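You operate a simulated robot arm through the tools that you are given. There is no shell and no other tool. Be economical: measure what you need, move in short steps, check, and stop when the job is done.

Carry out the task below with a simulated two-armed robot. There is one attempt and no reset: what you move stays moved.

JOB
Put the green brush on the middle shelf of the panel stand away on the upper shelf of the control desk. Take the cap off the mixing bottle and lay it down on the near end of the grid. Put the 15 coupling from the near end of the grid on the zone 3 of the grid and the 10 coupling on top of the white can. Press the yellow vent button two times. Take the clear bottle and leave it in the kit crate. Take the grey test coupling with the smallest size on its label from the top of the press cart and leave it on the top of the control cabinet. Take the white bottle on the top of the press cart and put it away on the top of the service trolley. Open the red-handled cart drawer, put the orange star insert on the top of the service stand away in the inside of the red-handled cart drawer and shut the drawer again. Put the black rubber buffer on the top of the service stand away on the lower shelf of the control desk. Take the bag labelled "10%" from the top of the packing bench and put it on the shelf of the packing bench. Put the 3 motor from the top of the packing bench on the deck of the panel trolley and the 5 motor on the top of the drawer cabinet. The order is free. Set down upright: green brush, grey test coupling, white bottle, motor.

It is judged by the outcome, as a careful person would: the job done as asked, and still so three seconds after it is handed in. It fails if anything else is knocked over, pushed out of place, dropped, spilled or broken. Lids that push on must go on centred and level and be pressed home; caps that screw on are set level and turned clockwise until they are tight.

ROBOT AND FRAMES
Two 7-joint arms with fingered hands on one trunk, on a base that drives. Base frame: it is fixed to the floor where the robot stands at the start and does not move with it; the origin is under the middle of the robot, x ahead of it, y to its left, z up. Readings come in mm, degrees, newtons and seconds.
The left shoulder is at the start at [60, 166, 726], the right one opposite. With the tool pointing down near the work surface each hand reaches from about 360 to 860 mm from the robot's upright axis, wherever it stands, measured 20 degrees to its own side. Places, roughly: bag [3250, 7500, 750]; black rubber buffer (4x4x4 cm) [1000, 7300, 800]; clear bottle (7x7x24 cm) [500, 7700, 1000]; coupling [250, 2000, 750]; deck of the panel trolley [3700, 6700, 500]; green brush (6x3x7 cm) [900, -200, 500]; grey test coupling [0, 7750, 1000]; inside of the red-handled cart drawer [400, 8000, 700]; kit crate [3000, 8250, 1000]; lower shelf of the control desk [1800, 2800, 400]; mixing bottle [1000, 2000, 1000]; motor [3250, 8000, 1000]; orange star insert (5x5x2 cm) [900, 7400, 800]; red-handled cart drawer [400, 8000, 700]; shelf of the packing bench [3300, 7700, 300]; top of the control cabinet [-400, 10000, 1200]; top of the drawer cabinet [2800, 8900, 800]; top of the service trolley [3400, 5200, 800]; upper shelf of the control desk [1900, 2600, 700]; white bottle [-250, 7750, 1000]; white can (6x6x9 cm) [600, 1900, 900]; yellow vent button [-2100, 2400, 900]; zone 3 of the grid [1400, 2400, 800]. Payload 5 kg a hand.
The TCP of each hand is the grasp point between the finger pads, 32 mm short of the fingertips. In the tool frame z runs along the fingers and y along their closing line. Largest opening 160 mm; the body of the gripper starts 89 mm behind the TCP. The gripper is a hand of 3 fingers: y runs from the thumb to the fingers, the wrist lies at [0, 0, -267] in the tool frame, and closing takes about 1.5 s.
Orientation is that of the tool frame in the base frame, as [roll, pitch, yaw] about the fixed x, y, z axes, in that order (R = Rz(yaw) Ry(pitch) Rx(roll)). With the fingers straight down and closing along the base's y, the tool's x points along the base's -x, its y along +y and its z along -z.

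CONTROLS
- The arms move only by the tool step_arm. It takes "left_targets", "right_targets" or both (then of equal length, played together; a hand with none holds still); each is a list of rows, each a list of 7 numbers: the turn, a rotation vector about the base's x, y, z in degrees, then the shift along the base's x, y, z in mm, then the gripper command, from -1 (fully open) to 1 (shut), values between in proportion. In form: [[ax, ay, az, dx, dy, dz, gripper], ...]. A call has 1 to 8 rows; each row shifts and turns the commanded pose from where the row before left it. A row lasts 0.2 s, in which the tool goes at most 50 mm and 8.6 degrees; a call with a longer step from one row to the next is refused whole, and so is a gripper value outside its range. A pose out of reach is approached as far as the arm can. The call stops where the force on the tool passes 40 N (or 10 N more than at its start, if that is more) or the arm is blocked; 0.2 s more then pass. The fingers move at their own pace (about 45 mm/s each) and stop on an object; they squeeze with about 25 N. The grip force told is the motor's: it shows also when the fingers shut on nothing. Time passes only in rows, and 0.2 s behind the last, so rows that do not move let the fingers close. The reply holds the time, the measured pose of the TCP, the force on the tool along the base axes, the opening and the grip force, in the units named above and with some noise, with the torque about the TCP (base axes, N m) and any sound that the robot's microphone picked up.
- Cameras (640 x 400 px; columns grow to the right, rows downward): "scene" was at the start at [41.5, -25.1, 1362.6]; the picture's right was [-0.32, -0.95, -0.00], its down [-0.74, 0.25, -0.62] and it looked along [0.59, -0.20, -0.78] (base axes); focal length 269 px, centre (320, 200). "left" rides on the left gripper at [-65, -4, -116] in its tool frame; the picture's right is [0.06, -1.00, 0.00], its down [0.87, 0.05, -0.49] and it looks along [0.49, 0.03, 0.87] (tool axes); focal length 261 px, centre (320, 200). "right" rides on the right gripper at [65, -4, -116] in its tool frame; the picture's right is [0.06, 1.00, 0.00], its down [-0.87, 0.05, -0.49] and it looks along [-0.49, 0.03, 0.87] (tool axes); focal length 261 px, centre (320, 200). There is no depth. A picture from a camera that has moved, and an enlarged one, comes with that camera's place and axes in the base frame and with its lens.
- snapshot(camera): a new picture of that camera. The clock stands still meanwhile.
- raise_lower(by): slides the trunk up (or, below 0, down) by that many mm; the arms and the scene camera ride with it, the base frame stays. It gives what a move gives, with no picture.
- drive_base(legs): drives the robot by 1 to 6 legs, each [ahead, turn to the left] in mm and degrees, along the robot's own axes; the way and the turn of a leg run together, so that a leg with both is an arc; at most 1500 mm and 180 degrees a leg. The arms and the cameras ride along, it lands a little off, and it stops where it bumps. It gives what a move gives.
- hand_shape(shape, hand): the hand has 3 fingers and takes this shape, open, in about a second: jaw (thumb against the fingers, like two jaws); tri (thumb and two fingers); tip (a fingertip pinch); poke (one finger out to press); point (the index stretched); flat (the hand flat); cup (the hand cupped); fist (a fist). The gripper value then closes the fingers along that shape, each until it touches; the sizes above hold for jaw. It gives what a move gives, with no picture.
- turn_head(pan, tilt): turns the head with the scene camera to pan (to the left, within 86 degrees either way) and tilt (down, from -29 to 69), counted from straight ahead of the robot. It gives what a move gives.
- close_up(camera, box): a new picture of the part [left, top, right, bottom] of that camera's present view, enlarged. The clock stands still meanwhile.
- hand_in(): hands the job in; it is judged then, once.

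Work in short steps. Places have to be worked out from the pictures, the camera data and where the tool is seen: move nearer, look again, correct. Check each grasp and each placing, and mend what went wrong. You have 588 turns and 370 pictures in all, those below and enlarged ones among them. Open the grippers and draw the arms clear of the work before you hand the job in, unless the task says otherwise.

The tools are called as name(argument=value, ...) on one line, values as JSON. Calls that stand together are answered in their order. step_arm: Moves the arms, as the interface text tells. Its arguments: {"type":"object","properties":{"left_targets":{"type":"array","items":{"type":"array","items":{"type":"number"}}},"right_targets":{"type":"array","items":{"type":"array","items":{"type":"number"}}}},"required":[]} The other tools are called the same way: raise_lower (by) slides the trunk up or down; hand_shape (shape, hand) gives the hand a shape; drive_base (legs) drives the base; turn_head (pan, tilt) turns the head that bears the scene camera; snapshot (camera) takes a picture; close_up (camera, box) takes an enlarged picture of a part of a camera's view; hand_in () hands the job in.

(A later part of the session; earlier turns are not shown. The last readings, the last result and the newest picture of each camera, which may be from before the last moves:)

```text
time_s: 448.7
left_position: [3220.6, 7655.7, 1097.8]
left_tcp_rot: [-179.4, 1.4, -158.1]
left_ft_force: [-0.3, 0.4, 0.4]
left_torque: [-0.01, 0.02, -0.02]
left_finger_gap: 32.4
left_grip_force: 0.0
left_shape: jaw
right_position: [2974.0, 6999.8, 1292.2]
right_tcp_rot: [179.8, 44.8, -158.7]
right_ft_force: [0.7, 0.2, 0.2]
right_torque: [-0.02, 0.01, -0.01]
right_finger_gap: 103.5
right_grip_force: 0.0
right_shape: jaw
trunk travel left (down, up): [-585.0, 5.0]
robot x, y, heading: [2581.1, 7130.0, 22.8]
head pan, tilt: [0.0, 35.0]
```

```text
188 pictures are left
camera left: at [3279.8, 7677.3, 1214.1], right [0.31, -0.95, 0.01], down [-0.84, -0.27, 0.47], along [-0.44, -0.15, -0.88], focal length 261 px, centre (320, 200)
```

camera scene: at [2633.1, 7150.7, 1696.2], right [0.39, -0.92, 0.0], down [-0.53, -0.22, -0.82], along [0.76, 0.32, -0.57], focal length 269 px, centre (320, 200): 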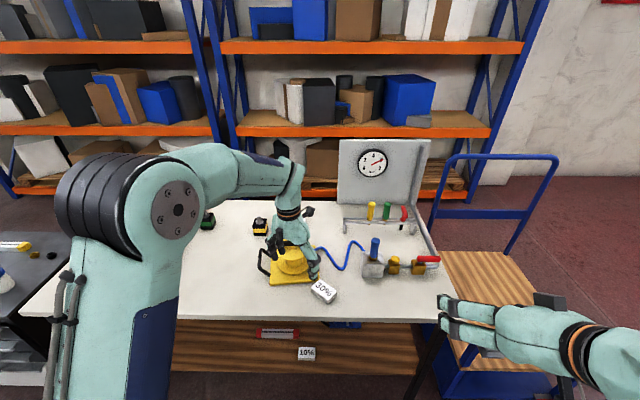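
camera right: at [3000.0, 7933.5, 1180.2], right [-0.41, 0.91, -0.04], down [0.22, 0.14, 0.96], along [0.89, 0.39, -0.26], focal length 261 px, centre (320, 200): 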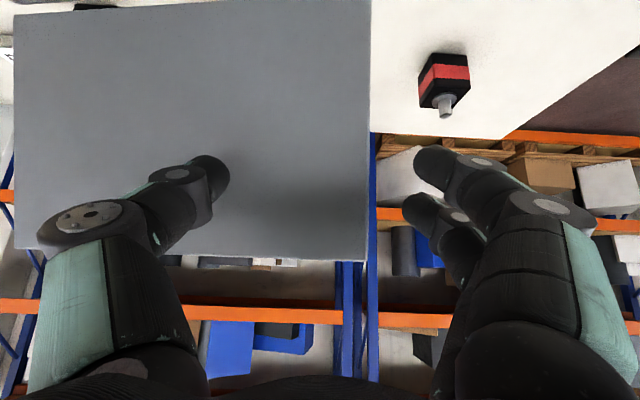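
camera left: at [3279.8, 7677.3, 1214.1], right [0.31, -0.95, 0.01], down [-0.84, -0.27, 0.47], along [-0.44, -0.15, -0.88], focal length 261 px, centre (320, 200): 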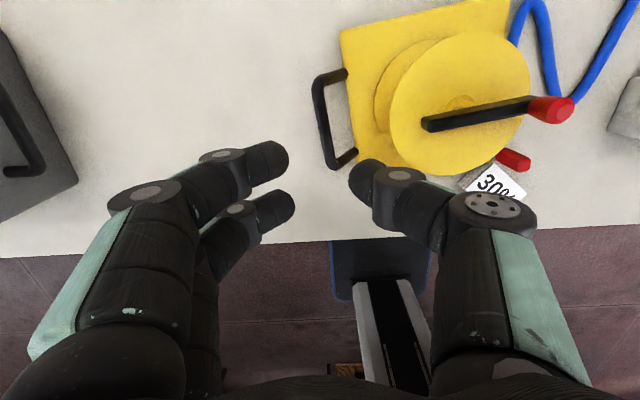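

The bar is centred and the plate beside it is low. Descend to z≈916 and close.

step_arm(left_targets=[[0, 0, 0, 1, -2, -45, 0.6], [0, 0, 0, 0, 0, -45, 0.6], [0, 0, 0, 0, 0, -45, 0.6], [0, 0, 0, 0, 0, -30, 0.6], [0, 0, 0, 0, 0, -15, 0.6]])

snapshot(camera="left")

```text
time_s: 449.9
left_position: [3220.1, 7654.3, 916.0]
left_tcp_rot: [-179.5, 1.4, -158.3]
left_ft_force: [-2.6, 1.7, 0.8]
left_torque: [-0.09, -0.07, -0.1]
left_finger_gap: 32.0
left_grip_force: 0.1
left_shape: jaw
right_position: [2972.9, 6998.6, 1291.4]
right_tcp_rot: [179.8, 44.8, -158.7]
right_ft_force: [0.6, -1.1, 0.6]
right_torque: [0.05, 0.0, 0.02]
right_finger_gap: 103.7
right_grip_force: 0.0
right_shape: jaw
trunk travel left (down, up): [-585.0, 5.0]
robot x, y, heading: [2580.7, 7126.5, 22.5]
head pan, tilt: [0.0, 35.0]
```

```text
187 pictures are left
camera left: at [3280.6, 7674.3, 1032.9], right [0.31, -0.95, 0.01], down [-0.84, -0.27, 0.47], along [-0.44, -0.15, -0.88], focal length 261 px, centre (320, 200)
```

left: 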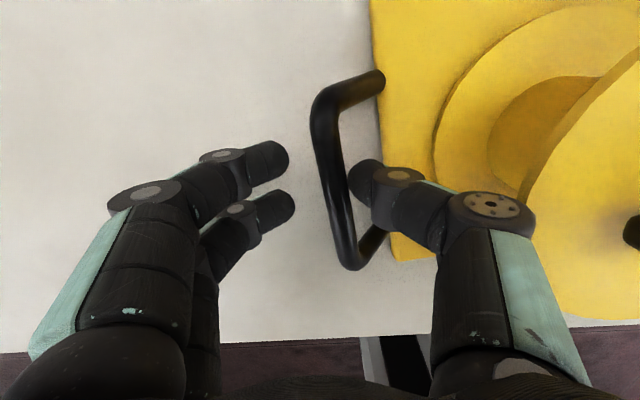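

The thumb is inside the loop. Close on the bar.

step_arm(left_targets=[[0, 0, 0, 0, 0, 0, 0.8], [0, 0, 0, 0, 0, 0, 1], [0, 0, 0, 0, 0, 0, 1], [0, 0, 0, 0, 0, 0, 1], [0, 0, 0, 0, 0, 0, 1]])

step_arm(left_targets=[[0, 0, -0.5, -12, 25, 0, 1], [0, 0, -0.5, -12, 25, 0, 1], [0, 0, -0.5, -12, 25, 0, 1], [0, 0, 0, 0, 0, 0, 1]])

snapshot(camera="scene")

```text
time_s: 451.1
left_position: [3221.6, 7651.7, 918.6]
left_tcp_rot: [-179.5, 1.5, -158.2]
left_ft_force: [-0.2, -0.1, 0.0]
left_torque: [-0.02, -0.02, 0.08]
left_finger_gap: 1.6
left_grip_force: 24.9
left_shape: jaw
right_position: [2973.9, 6998.6, 1291.5]
right_tcp_rot: [179.7, 44.9, -158.8]
right_ft_force: [-0.4, 0.2, 0.0]
right_torque: [-0.03, -0.01, 0.01]
right_finger_gap: 103.9
right_grip_force: 0.1
right_shape: jaw
trunk travel left (down, up): [-585.0, 5.0]
robot x, y, heading: [2583.2, 7131.4, 22.7]
head pan, tilt: [0.0, 35.0]
```

```text
time_s: 452.1
left_position: [3184.7, 7728.0, 918.4]
left_tcp_rot: [-179.5, 1.5, -159.8]
left_ft_force: [0.6, 0.6, -3.4]
left_torque: [0.01, -0.02, 0.02]
left_finger_gap: 1.3
left_grip_force: 25.3
left_shape: jaw
right_position: [2974.1, 6997.6, 1292.1]
right_tcp_rot: [179.7, 44.8, -158.8]
right_ft_force: [-0.1, -0.8, -0.4]
right_torque: [0.01, 0.0, 0.02]
right_finger_gap: 103.6
right_grip_force: 0.1
right_shape: jaw
trunk travel left (down, up): [-585.0, 5.0]
robot x, y, heading: [2580.8, 7130.4, 22.9]
head pan, tilt: [0.0, 35.0]
```

```text
186 pictures are left
camera scene: at [2633.5, 7151.8, 1696.1], right [0.39, -0.92, 0.0], down [-0.53, -0.22, -0.82], along [0.75, 0.32, -0.57], focal length 269 px, centre (320, 200)
```

scene: 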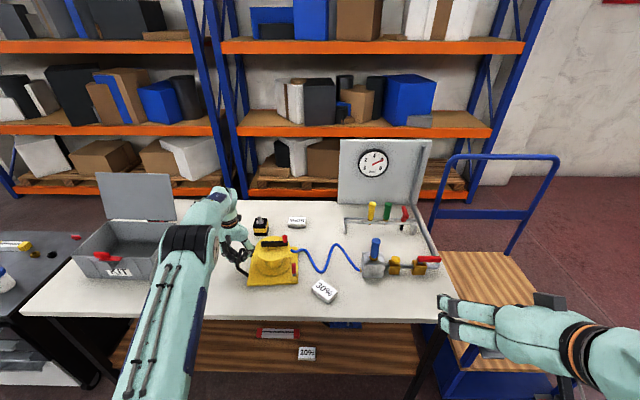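

It moves well. Zoom to check the cord and the reel pose.

close_up(camera="scene", box=[220, 205, 400, 310])

```text
3.56 times, centred on (310, 258) of scene
camera zoom: at [2633.5, 7151.8, 1696.1], right [0.39, -0.92, 0.0], down [-0.53, -0.22, -0.82], along [0.75, 0.32, -0.57], focal length 958 px, centre (356, -4)
```

zoom: 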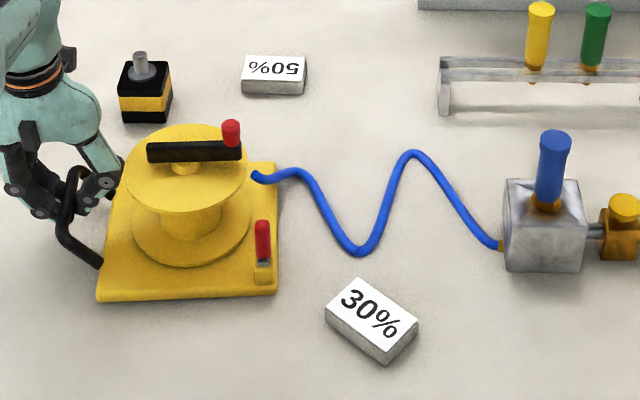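

Remaining: about (-26, +80) with a slight clockwise turn. Pull further.

step_arm(left_targets=[[0, 0, -1.3, -6, 28, 0, 1], [0, 0, -1.3, -6, 28, 0, 1], [0, 0, -1.3, -6, 29, 0, 1], [0, 0, 0, 0, 0, 0, 1]])

close_up(camera="scene", box=[220, 205, 400, 310])

```text
time_s: 453.1
left_position: [3166.0, 7809.3, 919.3]
left_tcp_rot: [-179.4, 1.4, -163.7]
left_ft_force: [-0.3, 0.4, -2.5]
left_torque: [0.02, 0.06, 0.08]
left_finger_gap: 0.2
left_grip_force: 25.9
left_shape: jaw
right_position: [2973.8, 6997.8, 1291.9]
right_tcp_rot: [179.7, 44.9, -158.9]
right_ft_force: [-0.4, 0.0, 0.5]
right_torque: [0.01, 0.03, 0.01]
right_finger_gap: 103.8
right_grip_force: 0.1
right_shape: jaw
trunk travel left (down, up): [-585.0, 5.0]
robot x, y, heading: [2579.2, 7132.2, 22.8]
head pan, tilt: [0.0, 35.0]
```

```text
3.56 times, centred on (310, 258) of scene
camera zoom: at [2633.3, 7151.4, 1696.2], right [0.39, -0.92, 0.0], down [-0.53, -0.22, -0.82], along [0.75, 0.32, -0.57], focal length 958 px, centre (356, -4)
```

zoom: 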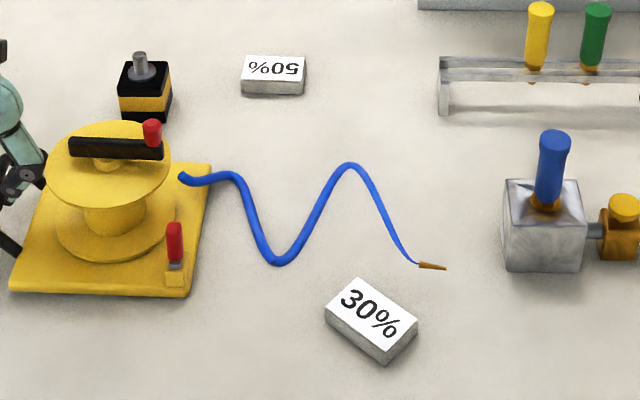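

Slight overshoot; nudge (+7, -12), then release and lift off.

step_arm(left_targets=[[0, 0, 0, 7, -12, 0, 1], [0, 0, 0, 0, 0, 0, 0.8], [0, 0, 0, 0, 0, 0, 0.6], [0, 0, 0, 0, 0, 0, 0.6], [0, 0, 0, 0, 0, 40, 0.6], [0, 0, 0, 0, 0, 45, 0.6], [0, 0, 0, 0, 0, 45, 0.6], [0, 0, 0, 0, 0, 45, 0.6]])

close_up(camera="scene", box=[200, 195, 400, 310])

```text
time_s: 454.9
left_position: [3172.3, 7771.3, 1090.0]
left_tcp_rot: [-179.5, 1.5, -163.7]
left_ft_force: [-0.2, -0.8, -0.9]
left_torque: [-0.02, -0.03, 0.01]
left_finger_gap: 31.4
left_grip_force: 0.1
left_shape: jaw
left hand out of reach, approached as far as the arm can: row 6, 7, 8
right_position: [2972.3, 6996.7, 1293.0]
right_tcp_rot: [179.7, 44.9, -158.7]
right_ft_force: [-0.1, -0.1, 0.4]
right_torque: [0.04, -0.08, 0.02]
right_finger_gap: 103.7
right_grip_force: 0.0
right_shape: jaw
trunk travel left (down, up): [-585.0, 5.0]
robot x, y, heading: [2579.0, 7130.3, 22.9]
head pan, tilt: [0.0, 35.0]
```

```text
3.20 times, centred on (300, 252) of scene
camera zoom: at [2632.6, 7150.9, 1696.1], right [0.39, -0.92, 0.0], down [-0.53, -0.22, -0.82], along [0.76, 0.32, -0.57], focal length 862 px, centre (384, 32)
```

zoom: 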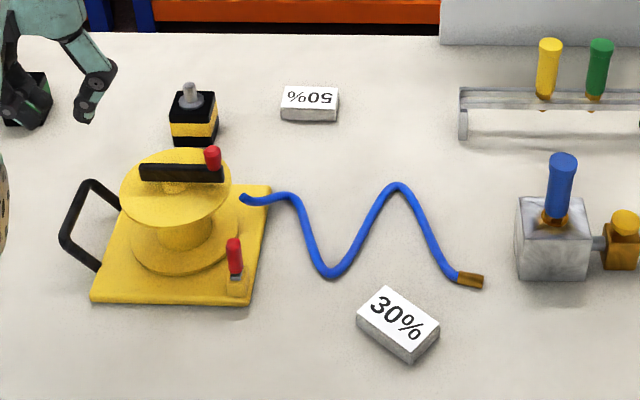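

The reel is back within ~10 mm. Now the 30% bag: bring the left hand over it at yaw ≈165°.

step_arm(left_targets=[[0, 0, -4, 3, -48, 0, 0], [0, 0, -4, 3, -48, 0, -0.2], [0, 0, -4, 3, -48, 0, -0.4], [0, 0, -4, 3, -48, 0, -0.4], [0, 0, -4, 4, -48, 0, -0.4], [0, 0, -4, 4, -48, 0, -0.4], [0, 0, -4, 4, -48, 0, -0.4], [0, 0, -4, 4, -48, -20, -0.4]])

snapshot(camera="left")

```text
refused: row 8 steps farther than a row can; nothing moved
```

```text
182 pictures are left
camera left: at [3232.9, 7787.0, 1206.4], right [0.22, -0.98, 0.01], down [-0.86, -0.19, 0.47], along [-0.45, -0.11, -0.88], focal length 261 px, centre (320, 200)
```

left: 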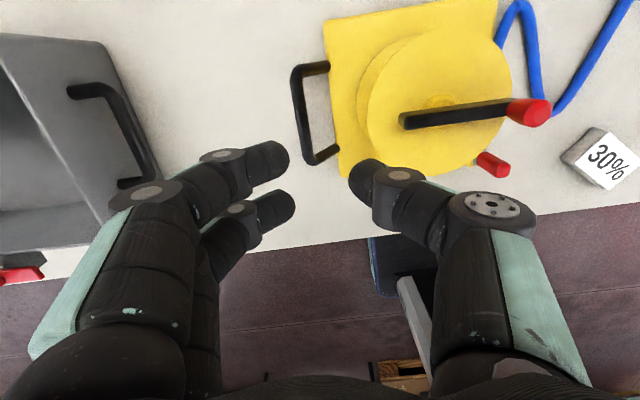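

Resend with legal steps.

step_arm(left_targets=[[0, 0, -4, 3, -48, 0, 0], [0, 0, -4, 3, -48, 0, -0.2], [0, 0, -4, 3, -48, 0, -0.4], [0, 0, -4, 3, -48, 0, -0.4], [0, 0, -4, 4, -48, 0, -0.4], [0, 0, -4, 4, -48, 0, -0.4], [0, 0, -4, 4, -48, 0, -0.4], [0, 0, -4, 4, -48, 0, -0.4]])

step_arm(left_targets=[[0, 0, 0, 0, -8, -40, -0.4], [0, 0, 0, 0, 0, -40, -0.4], [0, 0, 0, 0, 0, 0, -0.4]])

snapshot(camera="left")

```text
time_s: 456.7
left_position: [3284.9, 7422.4, 1110.8]
left_tcp_rot: [-179.4, 1.4, 164.3]
left_ft_force: [-0.4, -0.9, 0.3]
left_torque: [0.05, -0.03, 0.01]
left_finger_gap: 111.6
left_grip_force: 0.0
left_shape: jaw
left hand out of reach, approached as far as the arm can: row 1, 2, 3, 4, 5, 6, 7
right_position: [2973.9, 6996.7, 1291.7]
right_tcp_rot: [179.7, 44.9, -159.0]
right_ft_force: [-0.2, -1.2, -0.1]
right_torque: [0.01, -0.01, 0.01]
right_finger_gap: 103.4
right_grip_force: 0.0
right_shape: jaw
trunk travel left (down, up): [-585.0, 5.0]
robot x, y, heading: [2579.2, 7134.0, 22.5]
head pan, tilt: [0.0, 35.0]
```

```text
time_s: 457.5
left_position: [3299.9, 7415.5, 1033.9]
left_tcp_rot: [-179.4, 1.4, 164.3]
left_ft_force: [-0.7, -0.1, 0.0]
left_torque: [0.01, 0.0, -0.05]
left_finger_gap: 111.4
left_grip_force: 0.1
left_shape: jaw
left hand out of reach, approached as far as the arm can: row 1, 2
right_position: [2973.3, 6997.4, 1292.1]
right_tcp_rot: [179.8, 44.9, -158.8]
right_ft_force: [0.0, 0.6, 1.0]
right_torque: [0.03, 0.0, 0.01]
right_finger_gap: 103.8
right_grip_force: 0.0
right_shape: jaw
trunk travel left (down, up): [-585.0, 5.0]
robot x, y, heading: [2581.9, 7128.3, 23.0]
head pan, tilt: [0.0, 35.0]
```

```text
181 pictures are left
camera left: at [3359.9, 7397.3, 1149.7], right [-0.33, -0.94, 0.01], down [-0.83, 0.29, 0.47], along [-0.45, 0.15, -0.88], focal length 261 px, centre (320, 200)
```

left: 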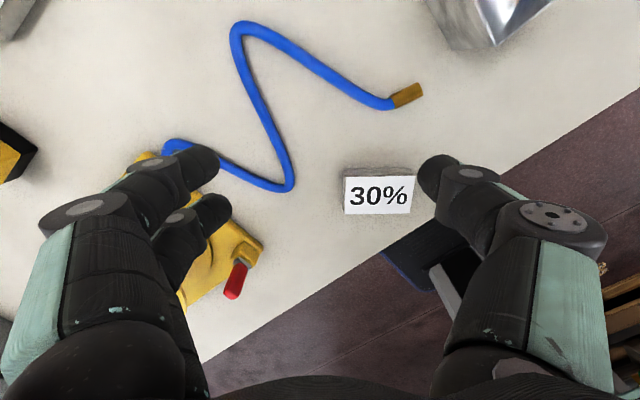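

The reading lags the command. Let it settle with a couple of still rows.

step_arm(left_targets=[[0, 0, 0, 0, 0, 0, -0.4], [0, 0, 0, 0, 0, 0, -0.4]])

```text
time_s: 458.1
left_position: [3299.5, 7417.5, 1033.0]
left_tcp_rot: [-179.4, 1.5, 164.4]
left_ft_force: [0.8, -0.4, 0.1]
left_torque: [0.02, 0.0, 0.02]
left_finger_gap: 111.4
left_grip_force: 0.0
left_shape: jaw
right_position: [2973.6, 6997.2, 1292.1]
right_tcp_rot: [179.7, 45.0, -158.8]
right_ft_force: [-0.4, -0.6, -0.7]
right_torque: [0.03, -0.01, -0.01]
right_finger_gap: 103.6
right_grip_force: 0.0
right_shape: jaw
trunk travel left (down, up): [-585.0, 5.0]
robot x, y, heading: [2576.8, 7127.7, 22.4]
head pan, tilt: [0.0, 35.0]
```

Now (3300, 7416); the bag is at (3206, 7377). Move over and check.

step_arm(left_targets=[[0, 0, 0, -31, -13, -10, -0.4], [0, 0, 0, -31, -13, -10, -0.4], [0, 0, 0, -32, -13, -10, -0.4], [0, 0, 0, 0, 0, 0, -0.4]])

snapshot(camera="left")

```text
time_s: 459.1
left_position: [3304.7, 7383.5, 1014.4]
left_tcp_rot: [-179.4, 1.4, 164.3]
left_ft_force: [0.3, -0.3, 0.6]
left_torque: [-0.02, 0.01, 0.04]
left_finger_gap: 111.6
left_grip_force: 0.0
left_shape: jaw
left hand out of reach, approached as far as the arm can: row 1, 2, 3
right_position: [2973.2, 6998.0, 1292.6]
right_tcp_rot: [179.7, 44.9, -158.9]
right_ft_force: [-1.1, 0.7, 0.3]
right_torque: [0.01, -0.03, 0.02]
right_finger_gap: 103.7
right_grip_force: 0.0
right_shape: jaw
trunk travel left (down, up): [-585.0, 5.0]
robot x, y, heading: [2580.1, 7131.2, 22.9]
head pan, tilt: [0.0, 35.0]
```

```text
180 pictures are left
camera left: at [3364.1, 7365.5, 1130.5], right [-0.33, -0.94, 0.01], down [-0.83, 0.29, 0.47], along [-0.45, 0.15, -0.88], focal length 261 px, centre (320, 200)
```

left: 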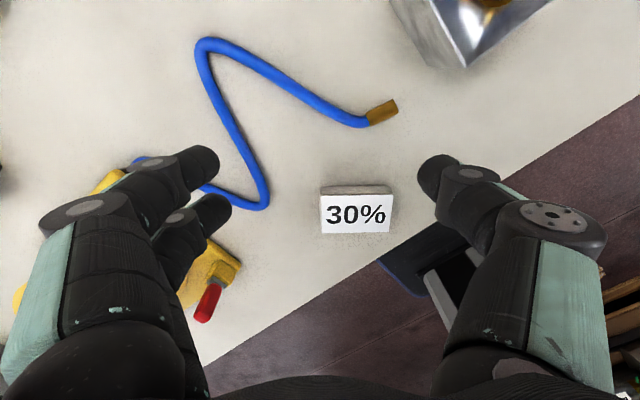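

The arm is caught against a joint limit in this branch. Rotate back toward its natural yaw while moving in -x, then try again.

step_arm(left_targets=[[0, 0, 8, -10, 20, 20, -0.4], [0, 0, 8, -10, 20, 10, -0.4], [0, 0, 8, -20, 20, 10, -0.4], [0, 0, 8, -30, 10, 0, -0.4], [0, 0, 4, -30, 0, 0, -0.4], [0, 0, 0, -30, -10, 0, -0.4]])

```text
time_s: 460.7
left_position: [3333.1, 7464.8, 1193.8]
left_tcp_rot: [-174.3, 20.1, -157.6]
left_ft_force: [-0.4, 0.9, -0.3]
left_torque: [-0.11, 0.0, -0.05]
left_finger_gap: 111.8
left_grip_force: 0.0
left_shape: jaw
left hand out of reach, approached as far as the arm can: row 1, 2, 3, 4, 5
right_position: [2973.0, 7000.7, 1292.7]
right_tcp_rot: [179.9, 44.8, -158.7]
right_ft_force: [0.0, 0.3, 0.1]
right_torque: [-0.07, -0.01, -0.05]
right_finger_gap: 103.9
right_grip_force: 0.2
right_shape: jaw
trunk travel left (down, up): [-585.0, 5.0]
robot x, y, heading: [2579.7, 7128.0, 23.1]
head pan, tilt: [0.0, 35.0]
stopped in row 6 (left hand): the arm was blocked; the commanded pose is now the measured one
```

snapshot(camera="scene")

```text
179 pictures are left
camera scene: at [2632.3, 7157.4, 1696.0], right [0.39, -0.92, 0.0], down [-0.53, -0.23, -0.82], along [0.75, 0.32, -0.57], focal length 269 px, centre (320, 200)
```

scene: 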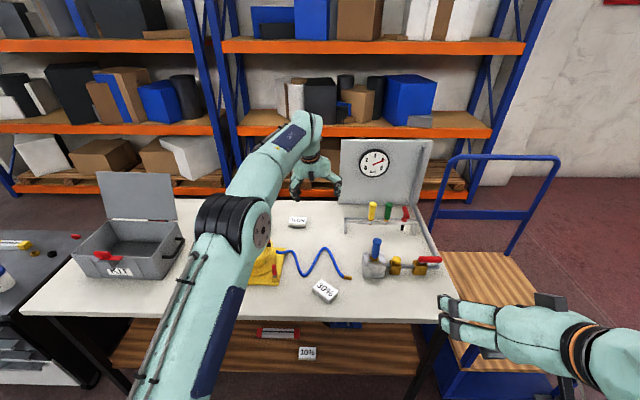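

The left arm is stretched; retract it back toward the robot.

step_arm(left_targets=[[0, 0, 0, -40, 15, 0, -0.4], [0, 0, 0, -40, 15, 0, -0.4], [0, 0, 0, -40, 15, 0, -0.4], [0, 0, 0, -40, 15, 0, -0.4], [0, 0, 0, -40, 15, 0, -0.4], [0, 0, 0, -40, 15, 0, -0.4]])

snapshot(camera="scene")

```text
time_s: 462.1
left_position: [3093.0, 7550.2, 1193.6]
left_tcp_rot: [-174.4, 20.3, -157.8]
left_ft_force: [-1.1, 1.0, 0.0]
left_torque: [0.03, -0.01, 0.05]
left_finger_gap: 111.8
left_grip_force: 0.0
left_shape: jaw
right_position: [2972.1, 6996.9, 1291.0]
right_tcp_rot: [179.7, 44.8, -158.8]
right_ft_force: [-0.3, 0.1, -0.3]
right_torque: [-0.01, -0.02, -0.02]
right_finger_gap: 103.5
right_grip_force: 0.2
right_shape: jaw
trunk travel left (down, up): [-585.0, 5.0]
robot x, y, heading: [2578.7, 7132.3, 22.9]
head pan, tilt: [0.0, 35.0]
```

```text
178 pictures are left
camera scene: at [2631.6, 7152.4, 1696.2], right [0.39, -0.92, 0.0], down [-0.53, -0.22, -0.82], along [0.76, 0.32, -0.57], focal length 269 px, centre (320, 200)
```

scene: 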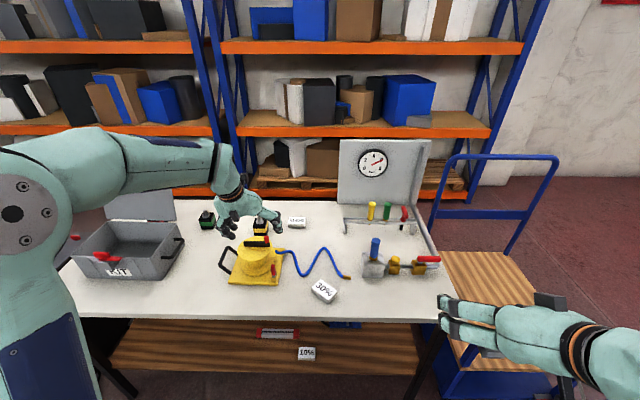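

I'll use the right hand for the bag instead: bring it over with yaw ≈165° (heading -15°), while straightening the left hand's tilt.

step_arm(right_targets=[[0, 0, -4.5, 21, 37, -20, -0.3], [0, 0, -4.5, 21, 37, -20, -0.3], [0, 0, -4.5, 21, 37, -20, -0.3], [0, 0, -4.5, 21, 37, -20, -0.3], [0, 0, -4.5, 21, 37, -20, -0.3], [0, 0, -4.5, 21, 37, -20, -0.3], [0, 0, -4.5, 21, 37, -20, -0.3], [0, 0, -4.5, 21, 37, -20, -0.3]], left_targets=[[-2.5, 6.2, 0, -10, 30, 0, -0.4], [-2.5, 6.2, 0, -10, 30, 0, -0.4], [-2.5, 6.2, 0, -10, 30, 0, -0.4], [5.2, 2.1, 0, -10, 30, 0, -0.4], [0, 0, 0, -10, 30, 0, -0.4], [0, 0, 0, -10, 30, 0, -0.4], [0, 0, 0, 0, 0, 0, -0.4], [0, 0, 0, 0, 0, 0, -0.4]])

step_arm(right_targets=[[0, 0, 0, 17, 28, -35, -0.3], [0, 0, 0, 17, 28, -35, -0.3], [0, 0, 0, 15, 28, -30, -0.3], [0, 0, 0, 0, 0, -30, -0.3]])

snapshot(camera="right")

```text
time_s: 463.9
left_position: [3032.6, 7731.3, 1192.7]
left_tcp_rot: [179.9, 0.1, -157.9]
left_ft_force: [0.4, 0.7, -1.0]
left_torque: [-0.04, 0.04, -0.01]
left_finger_gap: 112.1
left_grip_force: 0.1
left_shape: jaw
right_position: [3146.1, 7297.4, 1143.8]
right_tcp_rot: [179.8, 44.8, 165.0]
right_ft_force: [0.3, 0.4, 0.3]
right_torque: [-0.02, -0.02, -0.04]
right_finger_gap: 103.7
right_grip_force: 0.2
right_shape: jaw
right hand out of reach, approached as far as the arm can: row 1
trunk travel left (down, up): [-585.0, 5.0]
robot x, y, heading: [2578.9, 7132.7, 22.9]
head pan, tilt: [0.0, 35.0]
```

```text
time_s: 464.9
left_position: [3034.9, 7729.2, 1194.3]
left_tcp_rot: [179.8, 0.2, -157.8]
left_ft_force: [0.6, 0.7, 0.3]
left_torque: [0.0, 0.0, -0.01]
left_finger_gap: 111.9
left_grip_force: 0.1
left_shape: jaw
right_position: [3194.4, 7379.2, 1014.5]
right_tcp_rot: [179.6, 45.0, 165.0]
right_ft_force: [0.4, 0.6, 0.2]
right_torque: [-0.03, 0.02, -0.01]
right_finger_gap: 103.8
right_grip_force: 0.0
right_shape: jaw
trunk travel left (down, up): [-585.0, 5.0]
robot x, y, heading: [2581.8, 7131.8, 22.7]
head pan, tilt: [0.0, 35.0]
```

```text
177 pictures are left
camera right: at [3069.1, 7407.5, 1049.5], right [0.21, 0.98, -0.04], down [0.27, -0.02, 0.96], along [0.94, -0.21, -0.27], focal length 261 px, centre (320, 200)
```

right: 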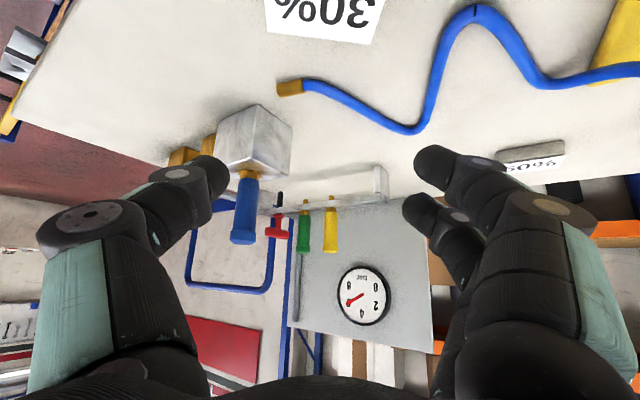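

Aligned; back 11 mm, shift 4 mm, and descend to grip.

step_arm(right_targets=[[0, 0, 0, -10, 7, -40, -0.3], [0, 0, 0, 0, 0, -45, -0.3], [0, 0, 0, 0, 0, -30, -0.3], [0, 0, 0, 0, 0, -12, -0.3], [0, 0, 0, 0, 0, 0, 0.1], [0, 0, 0, 0, 0, 0, 0.5], [0, 0, 0, 0, 0, 0, 0.5]])

snapshot(camera="right")

```text
time_s: 466.5
left_position: [3034.4, 7731.3, 1193.6]
left_tcp_rot: [179.9, 0.1, -157.8]
left_ft_force: [0.4, -0.2, -0.4]
left_torque: [-0.02, 0.01, -0.03]
left_finger_gap: 111.8
left_grip_force: 0.1
left_shape: jaw
right_position: [3184.9, 7386.9, 887.4]
right_tcp_rot: [179.4, 45.0, 164.9]
right_ft_force: [0.4, 1.3, 17.1]
right_torque: [0.97, -0.53, -0.07]
right_finger_gap: 74.8
right_grip_force: 25.3
right_shape: jaw
trunk travel left (down, up): [-585.0, 5.0]
robot x, y, heading: [2580.1, 7131.4, 22.9]
head pan, tilt: [0.0, 35.0]
```

```text
176 pictures are left
camera right: at [3059.3, 7414.6, 922.8], right [0.21, 0.98, -0.04], down [0.27, -0.02, 0.96], along [0.94, -0.21, -0.27], focal length 261 px, centre (320, 200)
```

right: 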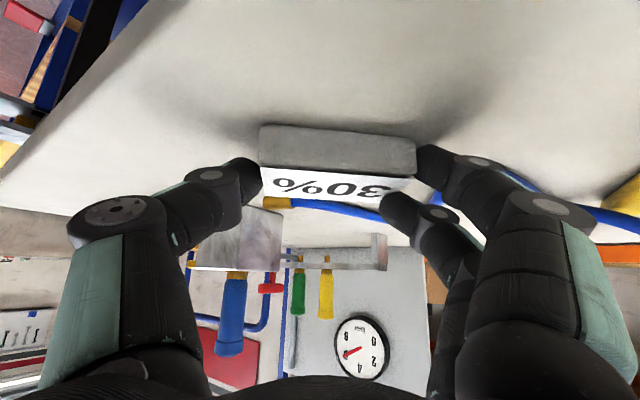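

Gripped. Lift 30 mm, turn +37° and move to the original spot, then lower.

step_arm(right_targets=[[0, 0, 0, 0, 0, 30, 0.5], [0, 0, 7.4, 0, 8, 0, 0.5], [0, 0, 7.4, -1, 8, 0, 0.5], [0, 0, 7.4, -1, 8, 0, 0.5], [0, 0, 7.4, -1, 8, 0, 0.5], [0, 0, 7.4, 0, 9, 0, 0.5], [0, 0, 0, 0, 0, -20, 0.5]])

step_arm(right_targets=[[0, 0, 0, 0, 0, -5, 0.5], [0, 0, 0, 0, 0, -3, 0.5], [0, 0, 0, 0, 0, -3, 0.5]])

close_up(camera="scene", box=[200, 195, 400, 310])

```text
time_s: 468.1
left_position: [3035.7, 7729.9, 1192.8]
left_tcp_rot: [179.9, 0.2, -157.8]
left_ft_force: [0.3, -0.2, 0.1]
left_torque: [0.0, -0.05, 0.01]
left_finger_gap: 112.0
left_grip_force: 0.0
left_shape: jaw
right_position: [3180.5, 7427.2, 895.0]
right_tcp_rot: [179.7, 44.9, -157.9]
right_ft_force: [0.0, -0.2, -0.1]
right_torque: [-0.01, 0.0, 0.03]
right_finger_gap: 74.4
right_grip_force: 24.9
right_shape: jaw
trunk travel left (down, up): [-585.0, 5.0]
robot x, y, heading: [2579.0, 7132.4, 22.5]
head pan, tilt: [0.0, 35.0]
```

```text
time_s: 468.9
left_position: [3033.7, 7728.9, 1194.5]
left_tcp_rot: [179.8, 0.1, -157.8]
left_ft_force: [-0.2, 0.1, 0.1]
left_torque: [0.01, 0.02, 0.03]
left_finger_gap: 111.9
left_grip_force: 0.0
left_shape: jaw
right_position: [3180.5, 7426.0, 887.8]
right_tcp_rot: [179.5, 45.1, -158.1]
right_ft_force: [-2.3, -2.4, 13.0]
right_torque: [0.71, 0.16, 0.13]
right_finger_gap: 74.3
right_grip_force: 24.5
right_shape: jaw
trunk travel left (down, up): [-585.0, 5.0]
robot x, y, heading: [2581.0, 7125.0, 22.7]
head pan, tilt: [0.0, 35.0]
```

```text
3.20 times, centred on (300, 252) of scene
camera zoom: at [2631.9, 7151.4, 1696.5], right [0.39, -0.92, 0.0], down [-0.53, -0.22, -0.82], along [0.76, 0.32, -0.57], focal length 862 px, centre (384, 32)
```

zoom: 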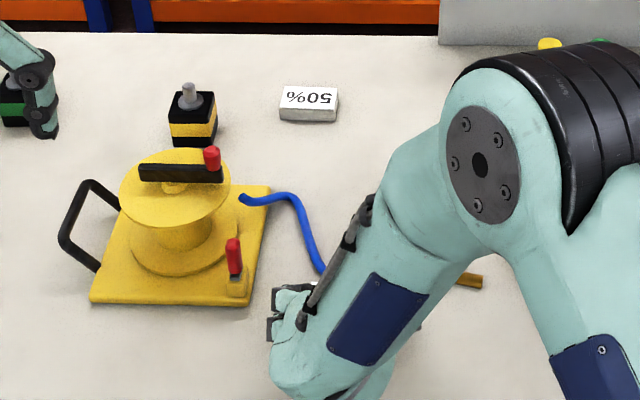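

Touching down. Release, lift, and check.

step_arm(right_targets=[[0, 0, 0, 0, 0, 2, 0.5], [0, 0, 0, 0, 0, 0, 0.1], [0, 0, 0, 0, 0, 0, -0.3], [0, 0, 0, 0, 0, 0, -0.3], [0, 0, 0, 0, 0, 40, -0.3], [0, 0, 0, 0, 0, 45, -0.3], [0, 0, 0, -20, -20, 40, -0.3], [0, 0, 0, -25, -30, 30, -0.3]])

snapshot(camera="right")

```text
time_s: 470.7
left_position: [3035.3, 7728.9, 1193.6]
left_tcp_rot: [179.8, 0.3, -157.7]
left_ft_force: [-0.7, -0.5, -0.1]
left_torque: [0.02, -0.03, 0.02]
left_finger_gap: 111.8
left_grip_force: 0.0
left_shape: jaw
right_position: [3134.6, 7374.1, 1043.3]
right_tcp_rot: [179.8, 44.9, -158.0]
right_ft_force: [-1.2, -0.1, -0.7]
right_torque: [0.03, 0.0, 0.0]
right_finger_gap: 104.0
right_grip_force: 0.0
right_shape: jaw
trunk travel left (down, up): [-585.0, 5.0]
robot x, y, heading: [2578.3, 7129.2, 22.6]
head pan, tilt: [0.0, 35.0]
```

```text
174 pictures are left
camera right: at [3017.8, 7321.8, 1078.7], right [-0.42, 0.91, -0.04], down [0.23, 0.15, 0.96], along [0.88, 0.39, -0.27], focal length 261 px, centre (320, 200)
```

right: 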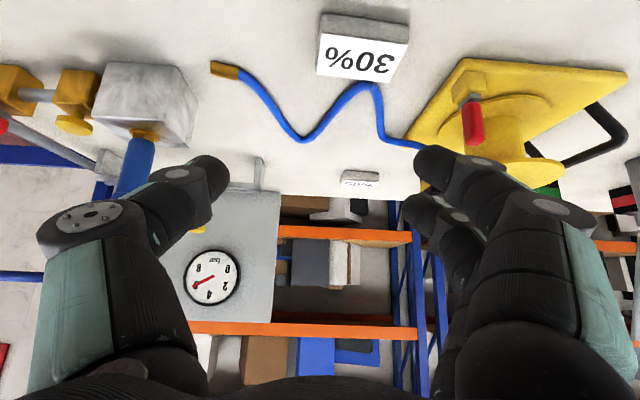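

Bench restored. Next the motors, with more care about arm sweep. I'll reposition opposite the yellow motor at about (2300, 7383), well back from the bench.

drive_base(legs=[[-250, 0], [0, 75], [352, 0], [0, -75]])

snapshot(camera="scene")

```text
time_s: 480.9
left_position: [2751.0, 7989.5, 1192.3]
left_tcp_rot: [179.8, 0.1, -157.2]
left_ft_force: [-0.4, 0.7, 0.1]
left_torque: [0.01, -0.01, -0.03]
left_finger_gap: 112.0
left_grip_force: 0.0
left_shape: jaw
right_position: [2856.0, 7636.2, 1042.8]
right_tcp_rot: [179.7, 44.8, -157.2]
right_ft_force: [-0.3, 1.1, -0.5]
right_torque: [-0.01, -0.02, 0.01]
right_finger_gap: 103.8
right_grip_force: 0.1
right_shape: jaw
trunk travel left (down, up): [-585.0, 5.0]
robot x, y, heading: [2301.2, 7384.8, 23.3]
head pan, tilt: [0.0, 35.0]
```

```text
173 pictures are left
camera scene: at [2356.8, 7406.3, 1696.1], right [0.4, -0.92, 0.0], down [-0.53, -0.23, -0.82], along [0.75, 0.33, -0.57], focal length 269 px, centre (320, 200)
```

scene: 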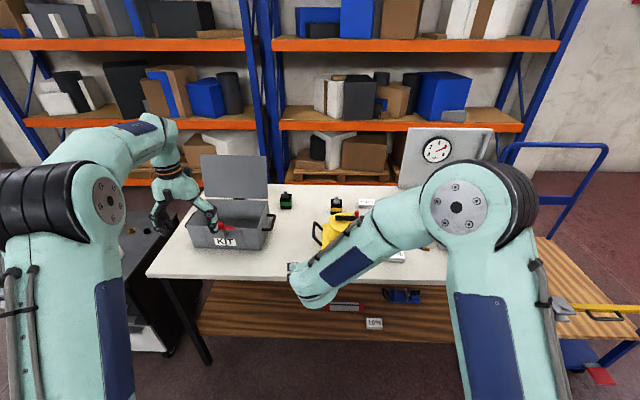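

Raise the right hand a little, then drive 230 mm ahead and look from the hand camera.

step_arm(right_targets=[[0, 0, 0, 0, 0, 40, -0.3], [0, 0, 0, 0, 0, 40, -0.3]])

drive_base(legs=[[230, 0]])

snapshot(camera="right")

```text
time_s: 481.5
left_position: [2750.1, 7989.1, 1194.4]
left_tcp_rot: [179.9, 0.2, -157.2]
left_ft_force: [-0.3, -0.3, -1.0]
left_torque: [-0.02, 0.01, 0.01]
left_finger_gap: 112.0
left_grip_force: 0.1
left_shape: jaw
right_position: [2855.4, 7635.4, 1122.6]
right_tcp_rot: [179.8, 44.8, -157.2]
right_ft_force: [-1.6, 0.1, -0.3]
right_torque: [0.01, -0.01, 0.03]
right_finger_gap: 103.7
right_grip_force: 0.0
right_shape: jaw
trunk travel left (down, up): [-585.0, 5.0]
robot x, y, heading: [2301.4, 7383.6, 23.2]
head pan, tilt: [0.0, 35.0]
```

```text
time_s: 483.2
left_position: [2964.3, 8079.5, 1192.0]
left_tcp_rot: [180.0, 0.1, -157.2]
left_ft_force: [0.3, 0.2, 0.5]
left_torque: [-0.05, 0.05, 0.02]
left_finger_gap: 112.0
left_grip_force: 0.0
left_shape: jaw
right_position: [3069.1, 7726.8, 1121.7]
right_tcp_rot: [179.7, 44.8, -157.4]
right_ft_force: [0.4, -0.4, 0.0]
right_torque: [0.01, 0.0, 0.01]
right_finger_gap: 103.7
right_grip_force: 0.0
right_shape: jaw
trunk travel left (down, up): [-585.0, 5.0]
robot x, y, heading: [2514.0, 7475.2, 23.6]
head pan, tilt: [0.0, 35.0]
```

```text
172 pictures are left
camera right: at [2952.3, 7673.3, 1157.9], right [-0.43, 0.9, -0.04], down [0.23, 0.15, 0.96], along [0.87, 0.4, -0.27], focal length 261 px, centre (320, 200)
```

right: 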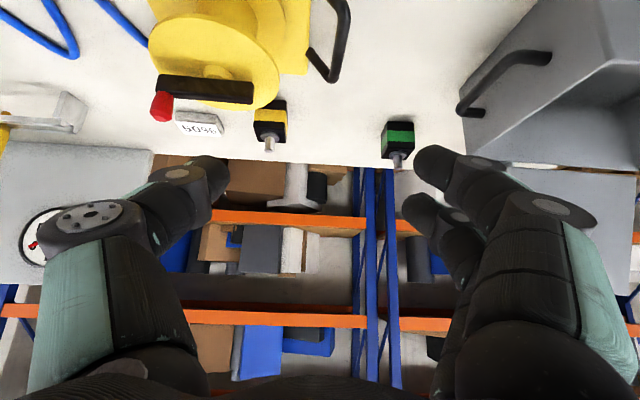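

Yellow motor at ≈(3389, 7763). Move above and slightly short of it.

step_arm(right_targets=[[0, 0, 0, 39, 4, 0, -0.3], [0, 0, 0, 39, 4, 0, -0.3], [0, 0, 0, 39, 4, 0, -0.3], [0, 0, 0, 39, 4, 0, -0.3], [0, 0, 0, 39, 4, -20, -0.3], [0, 0, 0, 39, 5, -25, -0.3], [0, 0, 0, 39, 5, -25, -0.3], [0, 0, 0, 39, 5, -20, -0.3]])

snapshot(camera="right")

```text
time_s: 485.0
left_position: [2965.2, 8078.9, 1193.0]
left_tcp_rot: [179.8, 0.1, -157.3]
left_ft_force: [1.1, 0.2, -0.6]
left_torque: [-0.01, 0.01, 0.02]
left_finger_gap: 112.0
left_grip_force: 0.0
left_shape: jaw
right_position: [3381.7, 7760.7, 1032.6]
right_tcp_rot: [179.7, 44.8, -157.3]
right_ft_force: [0.5, 0.1, -0.3]
right_torque: [-0.02, 0.0, 0.03]
right_finger_gap: 103.6
right_grip_force: 0.1
right_shape: jaw
trunk travel left (down, up): [-585.0, 5.0]
robot x, y, heading: [2512.9, 7474.5, 23.2]
head pan, tilt: [0.0, 35.0]
```

```text
171 pictures are left
camera right: at [3264.1, 7707.2, 1067.6], right [-0.43, 0.9, -0.04], down [0.23, 0.15, 0.96], along [0.87, 0.4, -0.27], focal length 261 px, centre (320, 200)
```

right: 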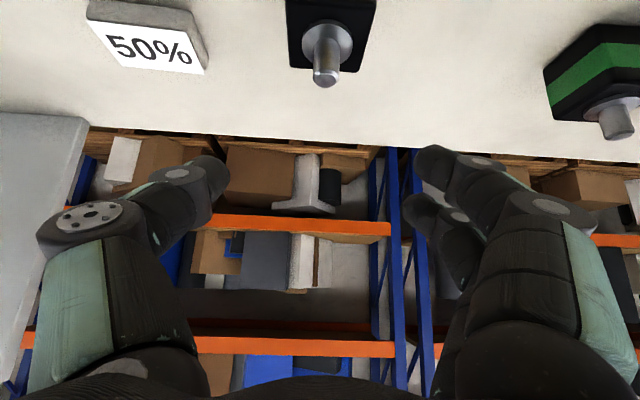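

Centre is 14 mm ahead of TCP. Advance 5 mm, descend to z≈898 and grip.

step_arm(right_targets=[[0, 0, 0, 5, 2, -40, -0.3], [0, 0, 0, 0, 0, -45, -0.3], [0, 0, 0, 0, 0, -40, -0.3], [0, 0, 0, 0, 0, -9, -0.3], [0, 0, 0, 0, 0, 0, 0.2], [0, 0, 0, 0, 0, 0, 0.6], [0, 0, 0, 0, 0, 0, 0.6], [0, 0, 0, 0, 0, 0, 0.6]])

snapshot(camera="right")

```text
time_s: 485.8
left_position: [2963.9, 8079.6, 1192.3]
left_tcp_rot: [179.9, 0.2, -157.3]
left_ft_force: [0.3, 0.3, 0.7]
left_torque: [-0.04, 0.07, 0.01]
left_finger_gap: 111.7
left_grip_force: 0.0
left_shape: jaw
right_position: [3389.8, 7766.7, 928.3]
right_tcp_rot: [179.4, 46.1, -157.6]
right_ft_force: [-6.7, -2.8, 16.8]
right_torque: [-0.96, 2.1, -0.04]
right_finger_gap: 103.9
right_grip_force: 0.1
right_shape: jaw
trunk travel left (down, up): [-585.0, 5.0]
robot x, y, heading: [2514.0, 7475.8, 23.3]
head pan, tilt: [0.0, 35.0]
stopped in row 4 (right hand): the force on the tool passed its limit (the readings are from after the stop); the commanded pose is now the measured one
```

```text
170 pictures are left
camera right: at [3273.0, 7712.8, 961.2], right [-0.43, 0.9, -0.04], down [0.21, 0.14, 0.97], along [0.88, 0.41, -0.25], focal length 261 px, centre (320, 200)
```

right: 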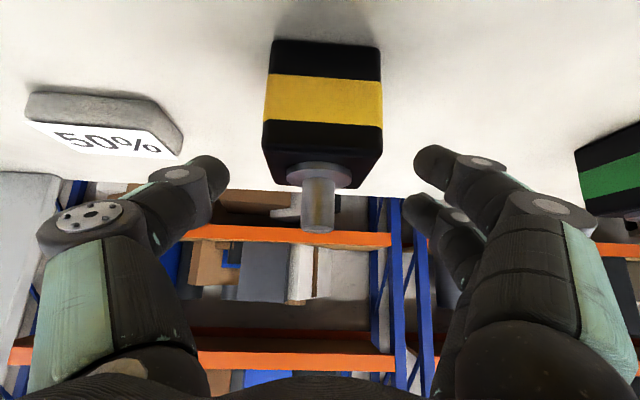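

The hand's underside touched the reel's crank knob. Lift, make the hand steeper (20° from vertical), and try again.

step_arm(right_targets=[[0, 0, 0, 0, 0, 40, -0.3], [0, 0, 0, 0, 0, 40, -0.3], [-2.5, 6, 0, 0, 0, 10, -0.3], [-2.5, 6, 0, 0, 0, 10, -0.3], [-2.5, 6, 0, 0, 0, 0, -0.3], [-2.5, 6, 0, 0, 0, 0, -0.3]])

snapshot(camera="right")

snapshot(camera="scene")

```text
time_s: 487.2
left_position: [2962.0, 8076.5, 1195.3]
left_tcp_rot: [179.8, 0.3, -157.4]
left_ft_force: [-0.6, -0.4, 0.4]
left_torque: [0.05, -0.09, 0.0]
left_finger_gap: 111.9
left_grip_force: 0.0
left_shape: jaw
right_position: [3358.0, 7758.0, 1025.4]
right_tcp_rot: [179.3, 19.8, -157.4]
right_ft_force: [0.0, -0.8, -0.1]
right_torque: [0.08, -0.05, 0.01]
right_finger_gap: 103.7
right_grip_force: 0.0
right_shape: jaw
right hand out of reach, approached as far as the arm can: row 6
trunk travel left (down, up): [-585.0, 5.0]
robot x, y, heading: [2512.7, 7479.1, 23.4]
head pan, tilt: [0.0, 35.0]
```

```text
169 pictures are left
camera right: at [3266.7, 7714.1, 1112.0], right [-0.44, 0.9, -0.01], down [0.58, 0.3, 0.76], along [0.68, 0.33, -0.65], focal length 261 px, centre (320, 200)
```

right: 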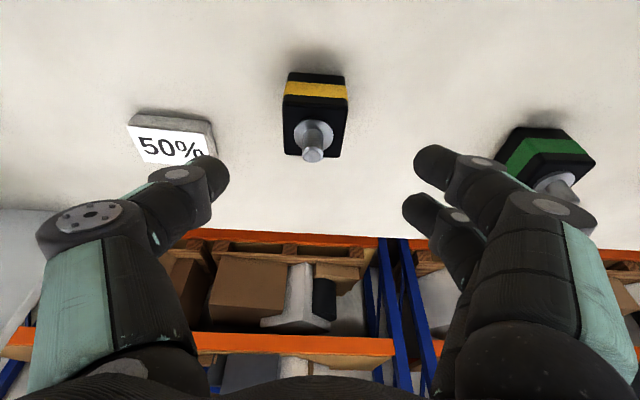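

```text
168 pictures are left
camera scene: at [2564.8, 7494.3, 1696.4], right [0.4, -0.92, 0.0], down [-0.53, -0.23, -0.82], along [0.75, 0.32, -0.57], focal length 269 px, centre (320, 200)
```

scene: 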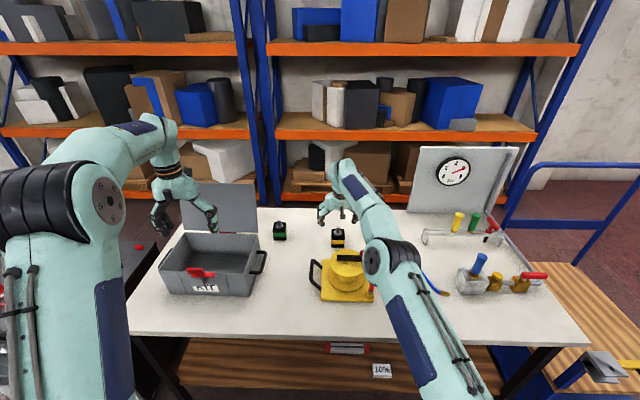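

Slightly out of reach; drive 40 mm nearer, then adjust over the motor (3392, 7767).

drive_base(legs=[[40, 0]])

step_arm(right_targets=[[0, 0, 0, 0, 0, -15, -0.3], [0, 0, 0, 0, 0, -15, -0.3], [0, 0, 0, 0, 0, 0, -0.3]])

snapshot(camera="right")

```text
time_s: 488.1
left_position: [3002.9, 8096.7, 1191.3]
left_tcp_rot: [179.8, 0.0, -157.3]
left_ft_force: [0.4, 0.5, -0.9]
left_torque: [-0.02, 0.09, 0.0]
left_finger_gap: 111.9
left_grip_force: 0.1
left_shape: jaw
right_position: [3398.8, 7775.7, 1022.4]
right_tcp_rot: [179.6, 19.7, -157.4]
right_ft_force: [0.6, -0.1, 0.0]
right_torque: [-0.05, 0.05, -0.02]
right_finger_gap: 103.7
right_grip_force: 0.2
right_shape: jaw
trunk travel left (down, up): [-585.0, 5.0]
robot x, y, heading: [2550.8, 7491.3, 23.3]
head pan, tilt: [0.0, 35.0]
```

```text
time_s: 488.9
left_position: [3000.9, 8094.8, 1192.1]
left_tcp_rot: [179.9, 0.1, -157.4]
left_ft_force: [-0.3, -0.3, 0.1]
left_torque: [0.0, -0.01, -0.01]
left_finger_gap: 111.9
left_grip_force: 0.2
left_shape: jaw
right_position: [3398.6, 7776.1, 995.1]
right_tcp_rot: [179.5, 19.8, -157.5]
right_ft_force: [-0.4, -0.4, 0.1]
right_torque: [0.0, -0.01, -0.04]
right_finger_gap: 103.7
right_grip_force: 0.0
right_shape: jaw
trunk travel left (down, up): [-585.0, 5.0]
robot x, y, heading: [2549.4, 7491.0, 23.4]
head pan, tilt: [0.0, 35.0]
```

```text
167 pictures are left
camera right: at [3306.6, 7732.6, 1080.6], right [-0.44, 0.9, -0.01], down [0.58, 0.3, 0.76], along [0.68, 0.32, -0.65], focal length 261 px, centre (320, 200)
```

right: 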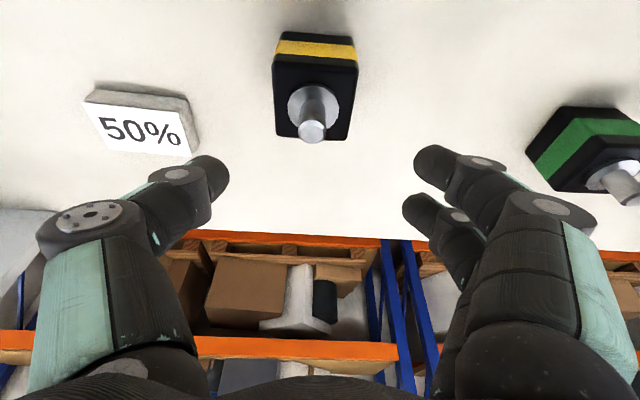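

Adjust (-9, -11), descend to z≈900, and close.

step_arm(right_targets=[[0, 0, 0, -9, -11, -20, -0.3], [0, 0, 0, 0, 0, -40, -0.3], [0, 0, 0, 0, 0, -30, -0.3], [0, 0, 0, 0, 0, -6, -0.3], [0, 0, 0, 0, 0, 0, 0.2], [0, 0, 0, 0, 0, 0, 0.6], [0, 0, 0, 0, 0, 0, 0.6], [0, 0, 0, 0, 0, 0, 0.6]])

snapshot(camera="right")

```text
time_s: 490.7
left_position: [3000.8, 8094.2, 1193.1]
left_tcp_rot: [179.9, 0.0, -157.4]
left_ft_force: [0.7, 0.0, 0.0]
left_torque: [-0.02, 0.01, 0.02]
left_finger_gap: 112.1
left_grip_force: 0.1
left_shape: jaw
right_position: [3388.0, 7764.3, 898.8]
right_tcp_rot: [179.7, 19.9, -157.4]
right_ft_force: [-0.7, 1.2, 1.0]
right_torque: [0.03, -0.02, -0.01]
right_finger_gap: 51.0
right_grip_force: 24.6
right_shape: jaw
trunk travel left (down, up): [-585.0, 5.0]
robot x, y, heading: [2550.9, 7491.7, 23.3]
head pan, tilt: [0.0, 35.0]
```

```text
166 pictures are left
camera right: at [3297.0, 7721.3, 984.5], right [-0.44, 0.9, -0.01], down [0.58, 0.3, 0.76], along [0.68, 0.32, -0.65], focal length 261 px, centre (320, 200)
```

right: 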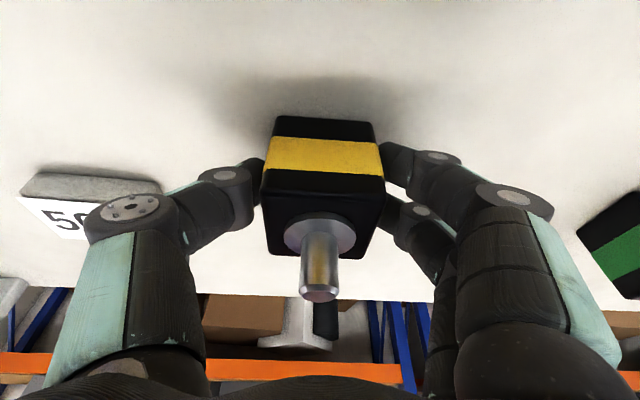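

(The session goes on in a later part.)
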